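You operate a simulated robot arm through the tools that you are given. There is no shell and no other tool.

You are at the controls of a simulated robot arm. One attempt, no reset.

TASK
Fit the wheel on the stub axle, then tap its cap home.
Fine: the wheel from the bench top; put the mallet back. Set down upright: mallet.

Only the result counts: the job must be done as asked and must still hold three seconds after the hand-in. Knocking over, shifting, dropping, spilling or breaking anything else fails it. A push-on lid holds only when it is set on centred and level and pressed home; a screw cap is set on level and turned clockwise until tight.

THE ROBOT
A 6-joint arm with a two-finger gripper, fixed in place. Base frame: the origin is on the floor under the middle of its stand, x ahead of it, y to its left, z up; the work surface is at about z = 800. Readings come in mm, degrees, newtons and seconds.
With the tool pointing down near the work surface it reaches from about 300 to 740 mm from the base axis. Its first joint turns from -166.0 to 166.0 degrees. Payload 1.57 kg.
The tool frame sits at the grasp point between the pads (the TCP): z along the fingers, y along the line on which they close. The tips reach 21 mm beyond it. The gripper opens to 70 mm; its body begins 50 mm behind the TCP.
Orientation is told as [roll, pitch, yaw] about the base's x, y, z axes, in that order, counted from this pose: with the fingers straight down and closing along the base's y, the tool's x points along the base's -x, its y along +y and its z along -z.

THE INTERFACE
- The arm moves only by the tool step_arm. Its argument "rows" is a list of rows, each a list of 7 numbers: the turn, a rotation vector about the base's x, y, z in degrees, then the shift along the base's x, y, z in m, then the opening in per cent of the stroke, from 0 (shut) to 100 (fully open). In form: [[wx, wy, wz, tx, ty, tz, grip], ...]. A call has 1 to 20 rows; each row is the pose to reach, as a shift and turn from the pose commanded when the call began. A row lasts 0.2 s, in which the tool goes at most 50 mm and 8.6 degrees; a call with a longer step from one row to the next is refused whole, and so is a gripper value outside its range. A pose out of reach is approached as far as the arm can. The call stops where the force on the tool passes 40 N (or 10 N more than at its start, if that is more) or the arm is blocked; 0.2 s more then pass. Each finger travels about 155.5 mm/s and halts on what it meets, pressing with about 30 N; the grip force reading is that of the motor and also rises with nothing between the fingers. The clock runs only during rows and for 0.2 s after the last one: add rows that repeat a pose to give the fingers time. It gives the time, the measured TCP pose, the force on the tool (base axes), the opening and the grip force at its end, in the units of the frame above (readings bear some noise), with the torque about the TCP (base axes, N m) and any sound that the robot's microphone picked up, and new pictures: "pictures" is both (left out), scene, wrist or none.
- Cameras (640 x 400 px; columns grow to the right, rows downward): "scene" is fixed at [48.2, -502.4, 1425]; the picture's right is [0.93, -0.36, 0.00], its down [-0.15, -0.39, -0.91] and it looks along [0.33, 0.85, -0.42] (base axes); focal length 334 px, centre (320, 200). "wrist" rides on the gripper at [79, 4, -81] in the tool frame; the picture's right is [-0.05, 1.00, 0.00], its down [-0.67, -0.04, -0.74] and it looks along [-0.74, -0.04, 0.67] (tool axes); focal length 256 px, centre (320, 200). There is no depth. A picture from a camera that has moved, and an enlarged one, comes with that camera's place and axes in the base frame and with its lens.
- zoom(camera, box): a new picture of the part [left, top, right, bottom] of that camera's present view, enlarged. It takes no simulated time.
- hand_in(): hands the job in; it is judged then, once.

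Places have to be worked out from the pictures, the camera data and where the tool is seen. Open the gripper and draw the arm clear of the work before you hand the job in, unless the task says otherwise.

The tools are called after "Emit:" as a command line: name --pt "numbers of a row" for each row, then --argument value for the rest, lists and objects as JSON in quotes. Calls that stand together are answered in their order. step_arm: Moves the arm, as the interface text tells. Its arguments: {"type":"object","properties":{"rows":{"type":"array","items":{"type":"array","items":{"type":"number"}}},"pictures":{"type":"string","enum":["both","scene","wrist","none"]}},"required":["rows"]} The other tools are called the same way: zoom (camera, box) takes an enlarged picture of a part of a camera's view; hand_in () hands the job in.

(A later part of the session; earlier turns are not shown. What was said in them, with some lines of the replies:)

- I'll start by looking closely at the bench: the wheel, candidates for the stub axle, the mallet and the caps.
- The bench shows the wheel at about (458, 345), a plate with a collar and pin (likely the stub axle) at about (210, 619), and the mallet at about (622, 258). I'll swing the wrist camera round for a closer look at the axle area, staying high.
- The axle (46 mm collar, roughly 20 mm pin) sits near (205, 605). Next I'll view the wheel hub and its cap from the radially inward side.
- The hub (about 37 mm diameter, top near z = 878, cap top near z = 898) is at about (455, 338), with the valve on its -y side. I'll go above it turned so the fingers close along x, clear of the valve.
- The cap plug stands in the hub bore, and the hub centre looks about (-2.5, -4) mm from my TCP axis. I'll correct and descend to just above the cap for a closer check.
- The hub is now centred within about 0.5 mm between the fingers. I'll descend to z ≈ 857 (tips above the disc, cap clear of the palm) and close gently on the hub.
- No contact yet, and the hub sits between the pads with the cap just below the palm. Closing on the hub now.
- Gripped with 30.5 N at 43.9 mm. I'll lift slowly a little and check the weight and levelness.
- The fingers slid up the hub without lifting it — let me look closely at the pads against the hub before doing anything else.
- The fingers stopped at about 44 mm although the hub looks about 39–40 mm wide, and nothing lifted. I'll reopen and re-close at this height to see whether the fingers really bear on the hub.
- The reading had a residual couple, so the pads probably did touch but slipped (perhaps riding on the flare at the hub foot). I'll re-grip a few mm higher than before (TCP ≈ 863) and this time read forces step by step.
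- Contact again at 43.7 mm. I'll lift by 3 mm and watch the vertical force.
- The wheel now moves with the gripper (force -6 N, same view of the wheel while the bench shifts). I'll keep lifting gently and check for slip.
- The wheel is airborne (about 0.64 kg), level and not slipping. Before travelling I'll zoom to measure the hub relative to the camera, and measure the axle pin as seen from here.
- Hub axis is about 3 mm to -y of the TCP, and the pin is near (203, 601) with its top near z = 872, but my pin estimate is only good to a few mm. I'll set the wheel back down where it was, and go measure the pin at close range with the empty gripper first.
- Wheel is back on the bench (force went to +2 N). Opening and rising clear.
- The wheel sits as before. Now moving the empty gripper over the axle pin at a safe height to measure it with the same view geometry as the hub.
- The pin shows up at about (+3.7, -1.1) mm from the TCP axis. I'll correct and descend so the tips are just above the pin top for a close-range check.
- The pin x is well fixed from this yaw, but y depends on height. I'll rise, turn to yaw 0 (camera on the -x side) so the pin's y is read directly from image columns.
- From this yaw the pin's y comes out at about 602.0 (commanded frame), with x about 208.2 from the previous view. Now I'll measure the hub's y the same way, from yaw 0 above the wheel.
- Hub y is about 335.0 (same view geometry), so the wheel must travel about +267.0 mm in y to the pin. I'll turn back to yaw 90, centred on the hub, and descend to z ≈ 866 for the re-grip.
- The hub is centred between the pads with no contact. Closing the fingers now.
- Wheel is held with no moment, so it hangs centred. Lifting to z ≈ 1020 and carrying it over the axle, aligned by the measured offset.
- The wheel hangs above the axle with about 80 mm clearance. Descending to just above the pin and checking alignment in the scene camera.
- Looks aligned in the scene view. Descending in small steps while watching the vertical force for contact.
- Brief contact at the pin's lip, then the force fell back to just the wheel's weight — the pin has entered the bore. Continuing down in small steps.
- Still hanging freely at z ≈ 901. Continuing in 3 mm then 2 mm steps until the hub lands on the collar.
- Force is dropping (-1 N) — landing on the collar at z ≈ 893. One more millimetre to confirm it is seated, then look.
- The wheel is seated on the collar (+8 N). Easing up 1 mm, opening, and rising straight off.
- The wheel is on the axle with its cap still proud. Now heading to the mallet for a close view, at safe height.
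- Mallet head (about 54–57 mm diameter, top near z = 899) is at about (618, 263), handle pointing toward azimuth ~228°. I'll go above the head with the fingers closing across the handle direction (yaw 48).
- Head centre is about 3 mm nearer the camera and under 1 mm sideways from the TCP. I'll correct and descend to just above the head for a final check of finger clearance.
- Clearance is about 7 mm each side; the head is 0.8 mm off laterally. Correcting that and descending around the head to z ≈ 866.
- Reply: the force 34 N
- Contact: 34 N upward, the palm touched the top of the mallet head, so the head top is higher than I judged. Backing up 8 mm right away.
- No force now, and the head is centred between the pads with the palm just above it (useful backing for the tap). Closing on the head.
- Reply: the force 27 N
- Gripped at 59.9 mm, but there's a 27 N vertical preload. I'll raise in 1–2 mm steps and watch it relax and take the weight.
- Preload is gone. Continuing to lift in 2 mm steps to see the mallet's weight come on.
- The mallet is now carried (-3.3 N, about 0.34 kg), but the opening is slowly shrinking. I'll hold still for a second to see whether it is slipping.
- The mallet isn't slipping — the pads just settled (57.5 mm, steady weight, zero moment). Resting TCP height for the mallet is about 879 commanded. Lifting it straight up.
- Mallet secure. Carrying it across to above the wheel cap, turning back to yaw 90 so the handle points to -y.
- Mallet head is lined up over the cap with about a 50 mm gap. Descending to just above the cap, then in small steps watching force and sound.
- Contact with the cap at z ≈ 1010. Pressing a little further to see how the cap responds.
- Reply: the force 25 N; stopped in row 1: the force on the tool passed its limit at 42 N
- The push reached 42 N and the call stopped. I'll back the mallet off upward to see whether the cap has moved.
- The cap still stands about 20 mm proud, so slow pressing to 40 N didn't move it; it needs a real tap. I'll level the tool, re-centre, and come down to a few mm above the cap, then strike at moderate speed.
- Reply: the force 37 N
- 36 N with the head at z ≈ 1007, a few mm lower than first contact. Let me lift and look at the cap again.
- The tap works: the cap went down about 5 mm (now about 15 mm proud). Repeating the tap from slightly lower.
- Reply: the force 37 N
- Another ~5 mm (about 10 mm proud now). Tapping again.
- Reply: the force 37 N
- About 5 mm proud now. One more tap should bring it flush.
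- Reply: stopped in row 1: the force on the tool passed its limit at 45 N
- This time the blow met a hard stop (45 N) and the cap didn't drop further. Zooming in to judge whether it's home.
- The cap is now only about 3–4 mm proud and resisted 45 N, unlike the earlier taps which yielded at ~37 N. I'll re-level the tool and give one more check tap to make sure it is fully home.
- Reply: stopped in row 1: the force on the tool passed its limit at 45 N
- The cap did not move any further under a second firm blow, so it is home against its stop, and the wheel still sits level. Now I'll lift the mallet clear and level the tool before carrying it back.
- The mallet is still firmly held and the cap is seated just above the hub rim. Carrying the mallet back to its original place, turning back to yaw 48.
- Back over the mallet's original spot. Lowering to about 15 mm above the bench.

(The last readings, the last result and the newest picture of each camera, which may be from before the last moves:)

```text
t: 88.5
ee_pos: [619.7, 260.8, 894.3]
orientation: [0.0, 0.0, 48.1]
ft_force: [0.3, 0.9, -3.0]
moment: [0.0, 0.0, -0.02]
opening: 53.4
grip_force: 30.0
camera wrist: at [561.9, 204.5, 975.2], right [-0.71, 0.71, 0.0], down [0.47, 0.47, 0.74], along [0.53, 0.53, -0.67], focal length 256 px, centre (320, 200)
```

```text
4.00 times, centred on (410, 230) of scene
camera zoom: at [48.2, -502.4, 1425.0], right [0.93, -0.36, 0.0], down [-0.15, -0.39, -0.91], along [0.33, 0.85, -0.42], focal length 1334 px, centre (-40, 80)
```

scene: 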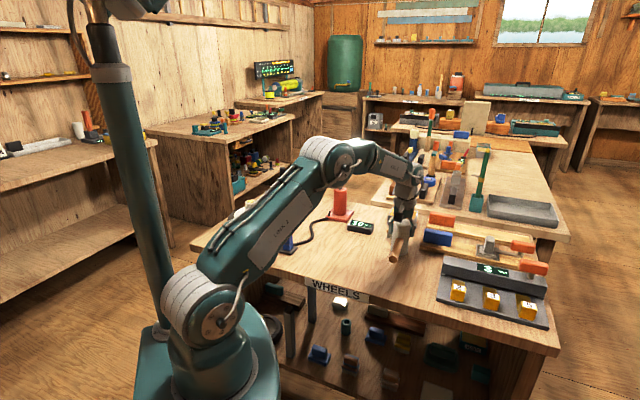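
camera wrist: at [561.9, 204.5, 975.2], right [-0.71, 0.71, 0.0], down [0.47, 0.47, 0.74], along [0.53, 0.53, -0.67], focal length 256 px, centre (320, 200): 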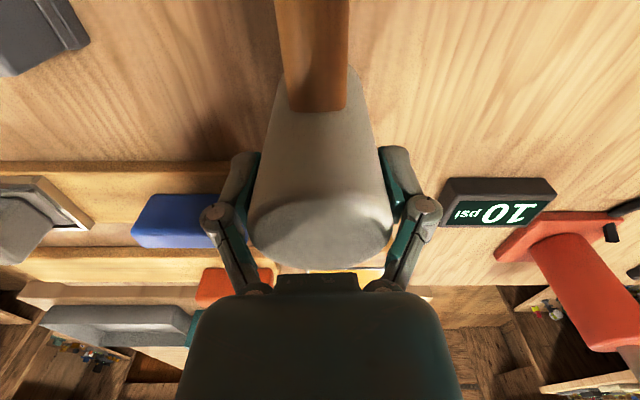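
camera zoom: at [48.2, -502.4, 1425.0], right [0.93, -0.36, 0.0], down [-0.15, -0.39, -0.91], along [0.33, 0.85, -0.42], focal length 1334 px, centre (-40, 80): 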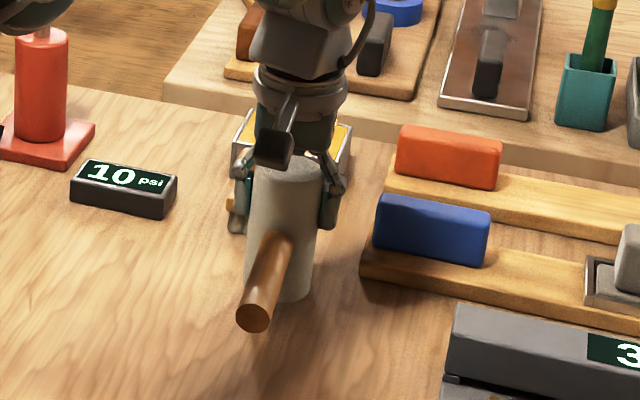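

Lowering the last ~12 mm in small steps until the bench takes the weight.

Emit:
step_arm --pt "0 0 0 0 0 -0.003 0" --pt "0 0 0 0 0 -0.006 0" --pictures "none"

Emit:
step_arm --pt "0 0 0 0 0 -0.003 0" --pictures "none"

Emit:
step_arm --pt "0 0 0 0 0 -0.002 0" --pictures "none"

```text
t: 89.1
ee_pos: [619.6, 260.8, 888.2]
orientation: [0.0, 0.0, 48.0]
ft_force: [-0.2, 0.8, -3.0]
moment: [0.02, -0.01, 0.02]
opening: 53.6
grip_force: 30.4
```

```text
t: 89.5
ee_pos: [619.5, 260.8, 886.0]
orientation: [0.0, 0.0, 48.1]
ft_force: [0.5, -0.1, -2.6]
moment: [0.03, -0.02, 0.04]
opening: 53.5
grip_force: 29.8
```

```text
t: 89.9
ee_pos: [620.1, 262.5, 882.7]
orientation: [0.1, 0.0, 48.0]
ft_force: [0.6, 0.5, -3.0]
moment: [0.0, 0.0, -0.01]
opening: 53.4
grip_force: 30.3
```

Emit:
step_arm --pt "0 0 0 0 0 -0.002 0" --pictures "none"

Emit:
step_arm --pt "0 0 0 0 0 -0.001 0" --pictures "none"

Emit:
step_arm --pt "0 0 0 0 0 -0.001 0" --pictures "scene"

```text
t: 90.3
ee_pos: [619.4, 260.5, 880.7]
orientation: [-0.1, -0.1, 48.0]
ft_force: [0.3, 1.2, -3.0]
moment: [0.06, -0.01, -0.04]
opening: 53.7
grip_force: 30.6
```

```text
t: 90.7
ee_pos: [619.5, 261.5, 879.3]
orientation: [0.0, 0.0, 48.0]
ft_force: [-0.3, -0.3, -3.1]
moment: [-0.01, -0.01, -0.03]
opening: 53.2
grip_force: 29.9
```

```text
t: 91.1
ee_pos: [620.1, 261.3, 879.3]
orientation: [0.0, 0.1, 48.0]
ft_force: [0.6, 0.1, -0.4]
moment: [0.04, -0.04, 0.01]
opening: 53.3
grip_force: 30.5
```

scene: 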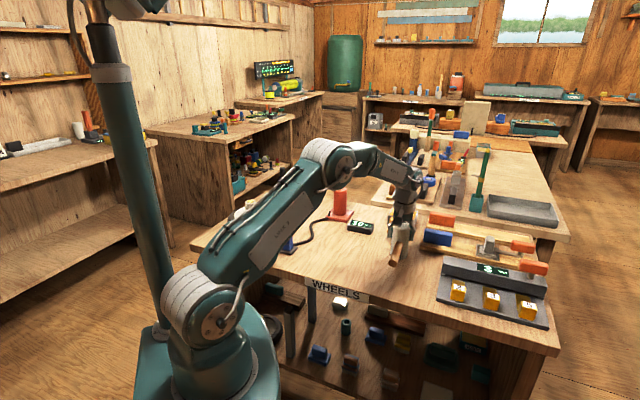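

The bench has taken the weight (-0.4 N). One slight press to square it on its face, then open the fingers.

Emit:
step_arm --pt "0 0 0 0 0 -0.0007 0" --pictures "none"

Emit:
step_arm --pt "0 0 0 0 0 0 82" --pt "0 0 0 0 0 0 90" --pt "0 0 0 0 0 0 100" --pt "0 0 0 0 0 0 100" --pictures "both"

Emit:
zoom --camera "scene" --box '[370, 180, 450, 280]'

Emit:
zoom --camera "wrist" --box '[180, 80, 460, 280]'

```text
t: 91.5
ee_pos: [620.7, 261.1, 880.0]
orientation: [0.0, -0.1, 47.9]
ft_force: [-0.8, 0.1, 6.3]
moment: [0.24, -0.14, 0.02]
opening: 53.5
grip_force: 30.3
```

```text
t: 92.5
ee_pos: [619.4, 259.4, 877.0]
orientation: [0.0, 0.1, 47.9]
ft_force: [0.6, 0.4, 0.0]
moment: [-0.01, -0.02, 0.0]
opening: 70.1
grip_force: 0.0
camera wrist: at [561.8, 204.3, 960.1], right [-0.71, 0.71, 0.0], down [0.47, 0.47, 0.74], along [0.53, 0.53, -0.67], focal length 256 px, centre (320, 200)
```

scene: 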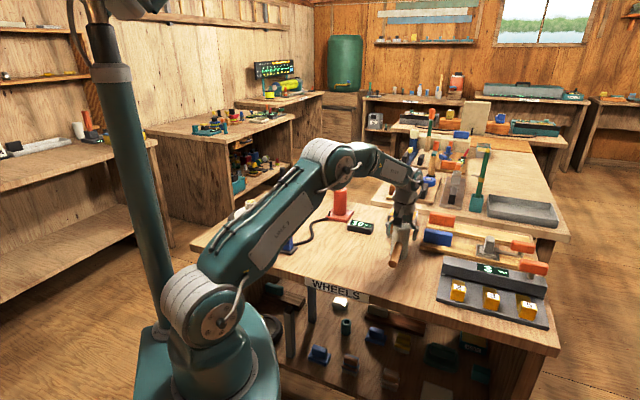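
wrist: 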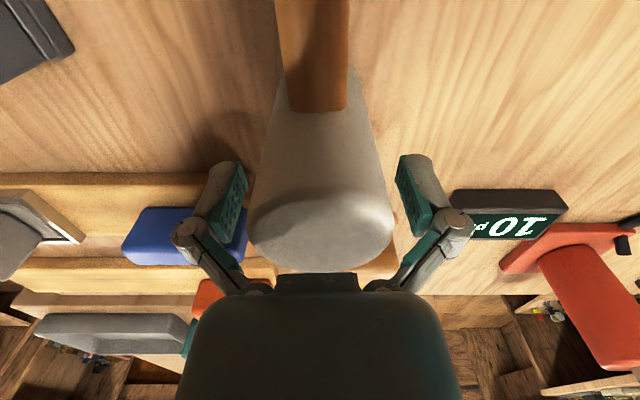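

```text
4.00 times, centred on (410, 230) of scene
camera zoom: at [48.2, -502.4, 1425.0], right [0.93, -0.36, 0.0], down [-0.15, -0.39, -0.91], along [0.33, 0.85, -0.42], focal length 1334 px, centre (-40, 80)
```

zoom: 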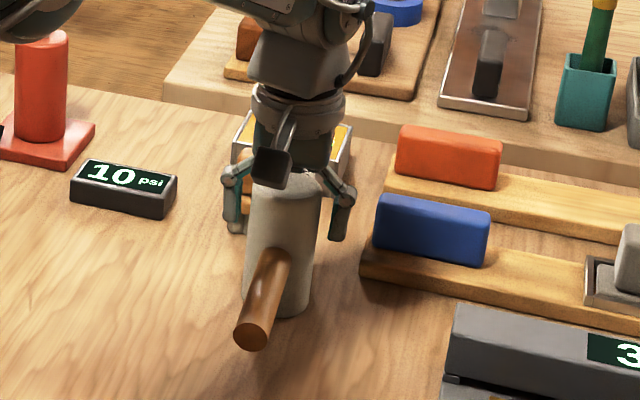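

```text
2.00 times, centred on (320, 180) of wrist
camera zoom: at [561.8, 204.3, 960.1], right [-0.71, 0.71, 0.0], down [0.47, 0.47, 0.74], along [0.53, 0.53, -0.67], focal length 512 px, centre (320, 240)
```

zoom: 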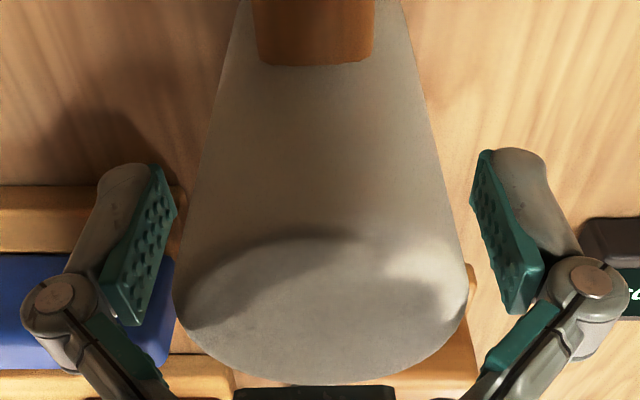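

The mallet stands upright where it was, with clear gaps at both fingers. Rising straight up out of it.

Emit:
step_arm --pt "0 0 0 0 0 0.01 100" --pt "0 0 0 0 0 0.03 100" --pt "0 0 0 0 0 0.06 100" --pt "0 0 0 0 0 0.1 100" --pt "0 0 0 0 0 0.14 100" --pt "0 0 0 0 0 0.16 100" --pt "0 0 0 0 0 0.16 100" --pictures "both"

Emit:
zoom --camera "scene" --box '[370, 180, 450, 280]'

Emit:
zoom --camera "scene" --box '[225, 175, 305, 235]'

```text
t: 94.1
ee_pos: [619.2, 260.0, 1039.7]
orientation: [0.0, 0.1, 48.0]
ft_force: [0.2, 0.6, 0.0]
moment: [0.0, 0.0, 0.0]
opening: 70.1
grip_force: 0.0
camera wrist: at [561.8, 203.4, 1121.1], right [-0.71, 0.71, 0.0], down [0.47, 0.47, 0.74], along [0.53, 0.53, -0.67], focal length 256 px, centre (320, 200)
```

scene: 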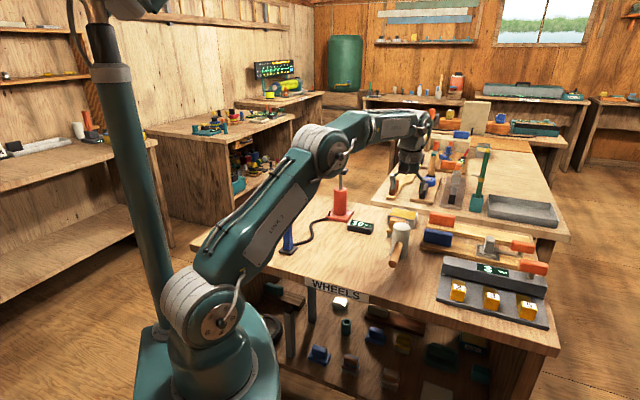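
wrist: 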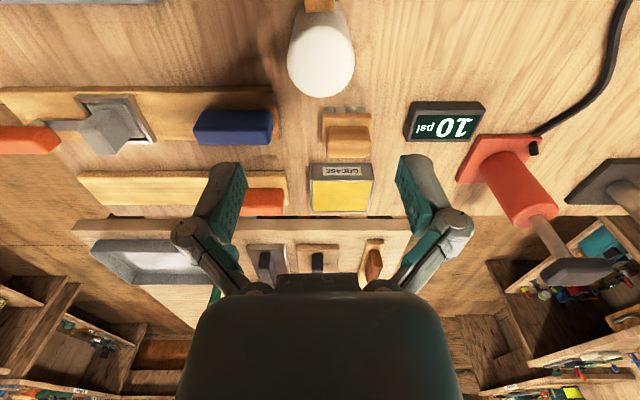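

```text
4.00 times, centred on (410, 230) of scene
camera zoom: at [48.2, -502.4, 1425.0], right [0.93, -0.36, 0.0], down [-0.15, -0.39, -0.91], along [0.33, 0.85, -0.42], focal length 1334 px, centre (-40, 80)
```

zoom: 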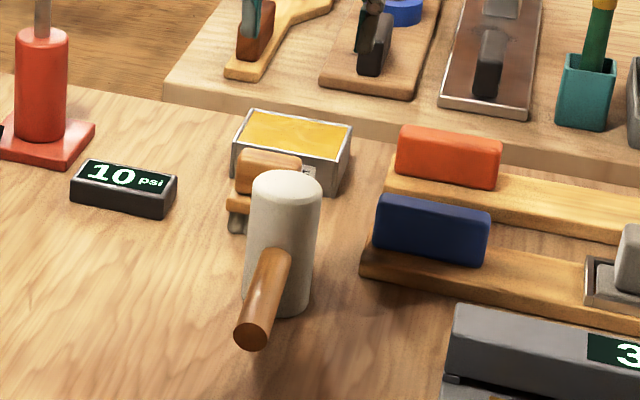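

```text
6.67 times, centred on (265, 205) of scene
camera zoom: at [48.2, -502.4, 1425.0], right [0.93, -0.36, 0.0], down [-0.15, -0.39, -0.91], along [0.33, 0.85, -0.42], focal length 2223 px, centre (687, 167)
```

zoom: 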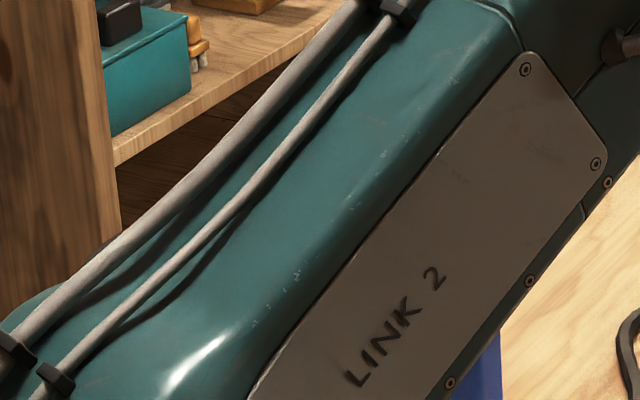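

The mallet is exactly as it originally stood. Now I'll move to inspect the wheel and cap from above with the wrist camera before handing in.

Emit:
step_arm --pt "0 0 1 -0.02 0.007 0.02 100" --pt "0 0 3 -0.059 0.021 0.04 100" --pt "0 0 5 -0.099 0.034 0.06 100" --pt "0 0 7 -0.138 0.048 0.06 100" --pt "0 0 9 -0.178 0.062 0.06 100" --pt "0 0 11 -0.217 0.076 0.06 100" --pt "0 0 13 -0.257 0.089 0.06 100" --pt "0 0 15 -0.296 0.103 0.06 100" --pt "0 0 17 -0.336 0.117 0.06 100" --pt "0 0 19 -0.375 0.13 0.06 100" --pt "0 0 21 -0.415 0.144 0.06 100" --pt "0 0 23 -0.45 0.157 0.06 100" --pt "0 0 23 -0.474 0.165 0.06 100" --pt "0 0 23 -0.474 0.165 0.06 100" --pictures "both"

Emit:
zoom --camera "wrist" --box '[220, 80, 420, 205]'

Emit:
zoom --camera "scene" --box '[225, 175, 305, 235]'

```text
t: 97.1
ee_pos: [145.1, 425.9, 1098.1]
orientation: [0.0, 0.0, 71.0]
ft_force: [-0.8, -0.3, -0.3]
moment: [0.01, -0.03, -0.03]
opening: 70.0
grip_force: 0.1
camera wrist: at [113.5, 352.2, 1179.7], right [-0.93, 0.38, 0.0], down [0.25, 0.62, 0.75], along [0.28, 0.69, -0.67], focal length 256 px, centre (320, 200)
```

scene: 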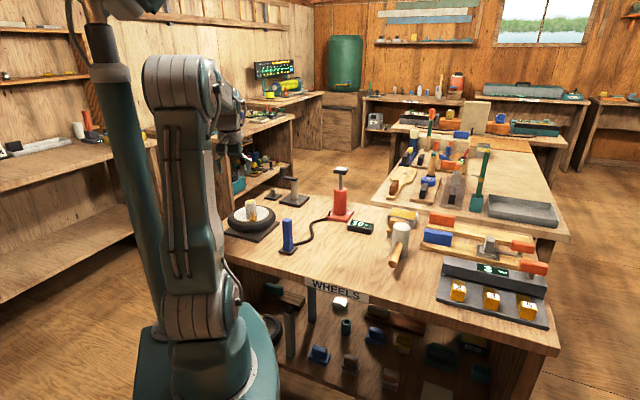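
wrist: 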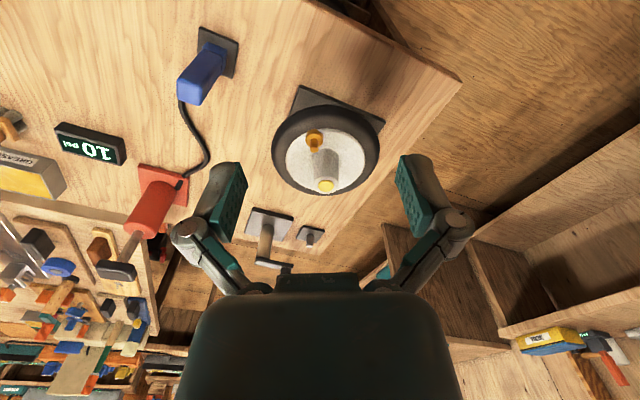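

```text
3.20 times, centred on (320, 142) of wrist
camera zoom: at [113.5, 352.2, 1179.7], right [-0.93, 0.38, 0.0], down [0.25, 0.62, 0.75], along [0.28, 0.69, -0.67], focal length 819 px, centre (320, 384)
```

zoom: 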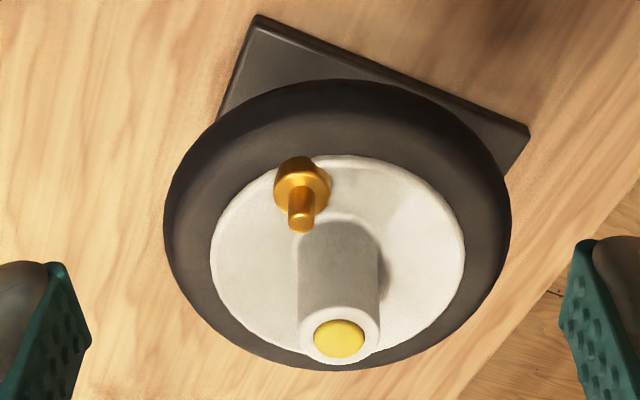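

```text
6.67 times, centred on (265, 205) of scene
camera zoom: at [48.2, -502.4, 1425.0], right [0.93, -0.36, 0.0], down [-0.15, -0.39, -0.91], along [0.33, 0.85, -0.42], focal length 2223 px, centre (687, 167)
```

zoom: 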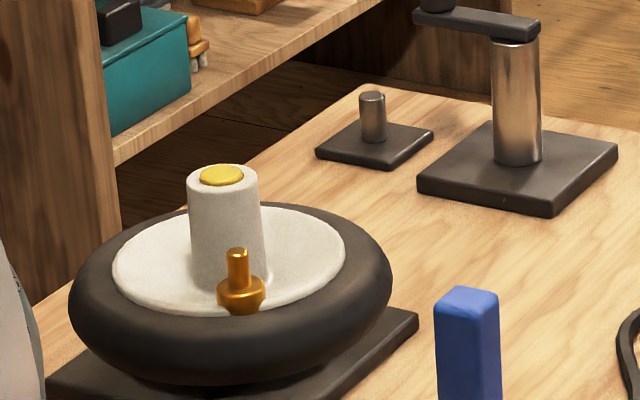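

The wheel sits level on the stub axle, the cap is seated centred and level in the hub, the mallet stands upright in its place, nothing else has moved, and the gripper is open and clear. Handing in.

Emit:
hand_in

```text
The job is handed in.
```

The bench-top wheel is on the stub axle, its cap is tapped home, and the mallet is back upright where it was. The hand-in went through, but no verdict came back.

- **Wheel:** it is seated on the axle's collar and looks level in both cameras. The fingers slid off the hub on the first lift. I later set the wheel down once more on the bench to measure the axle pin, then fitted it.
- **Cap:** slow pressing to about 42 N did not move it. Three taps drove it down about 15 mm, and two more firm blows (45 N each) did not move it. It still stands about 3–4 mm above the hub rim. I take that as its stop, because it stopped moving there; I had no other way to check its seated depth.
- **Mallet:** the gripper palm pressed on top of the mallet head with about 34 N when I first reached for it; it didn't visibly shift.
- **Everything else:** nothing else on the bench appeared to move. The arm finished open and clear of the work.
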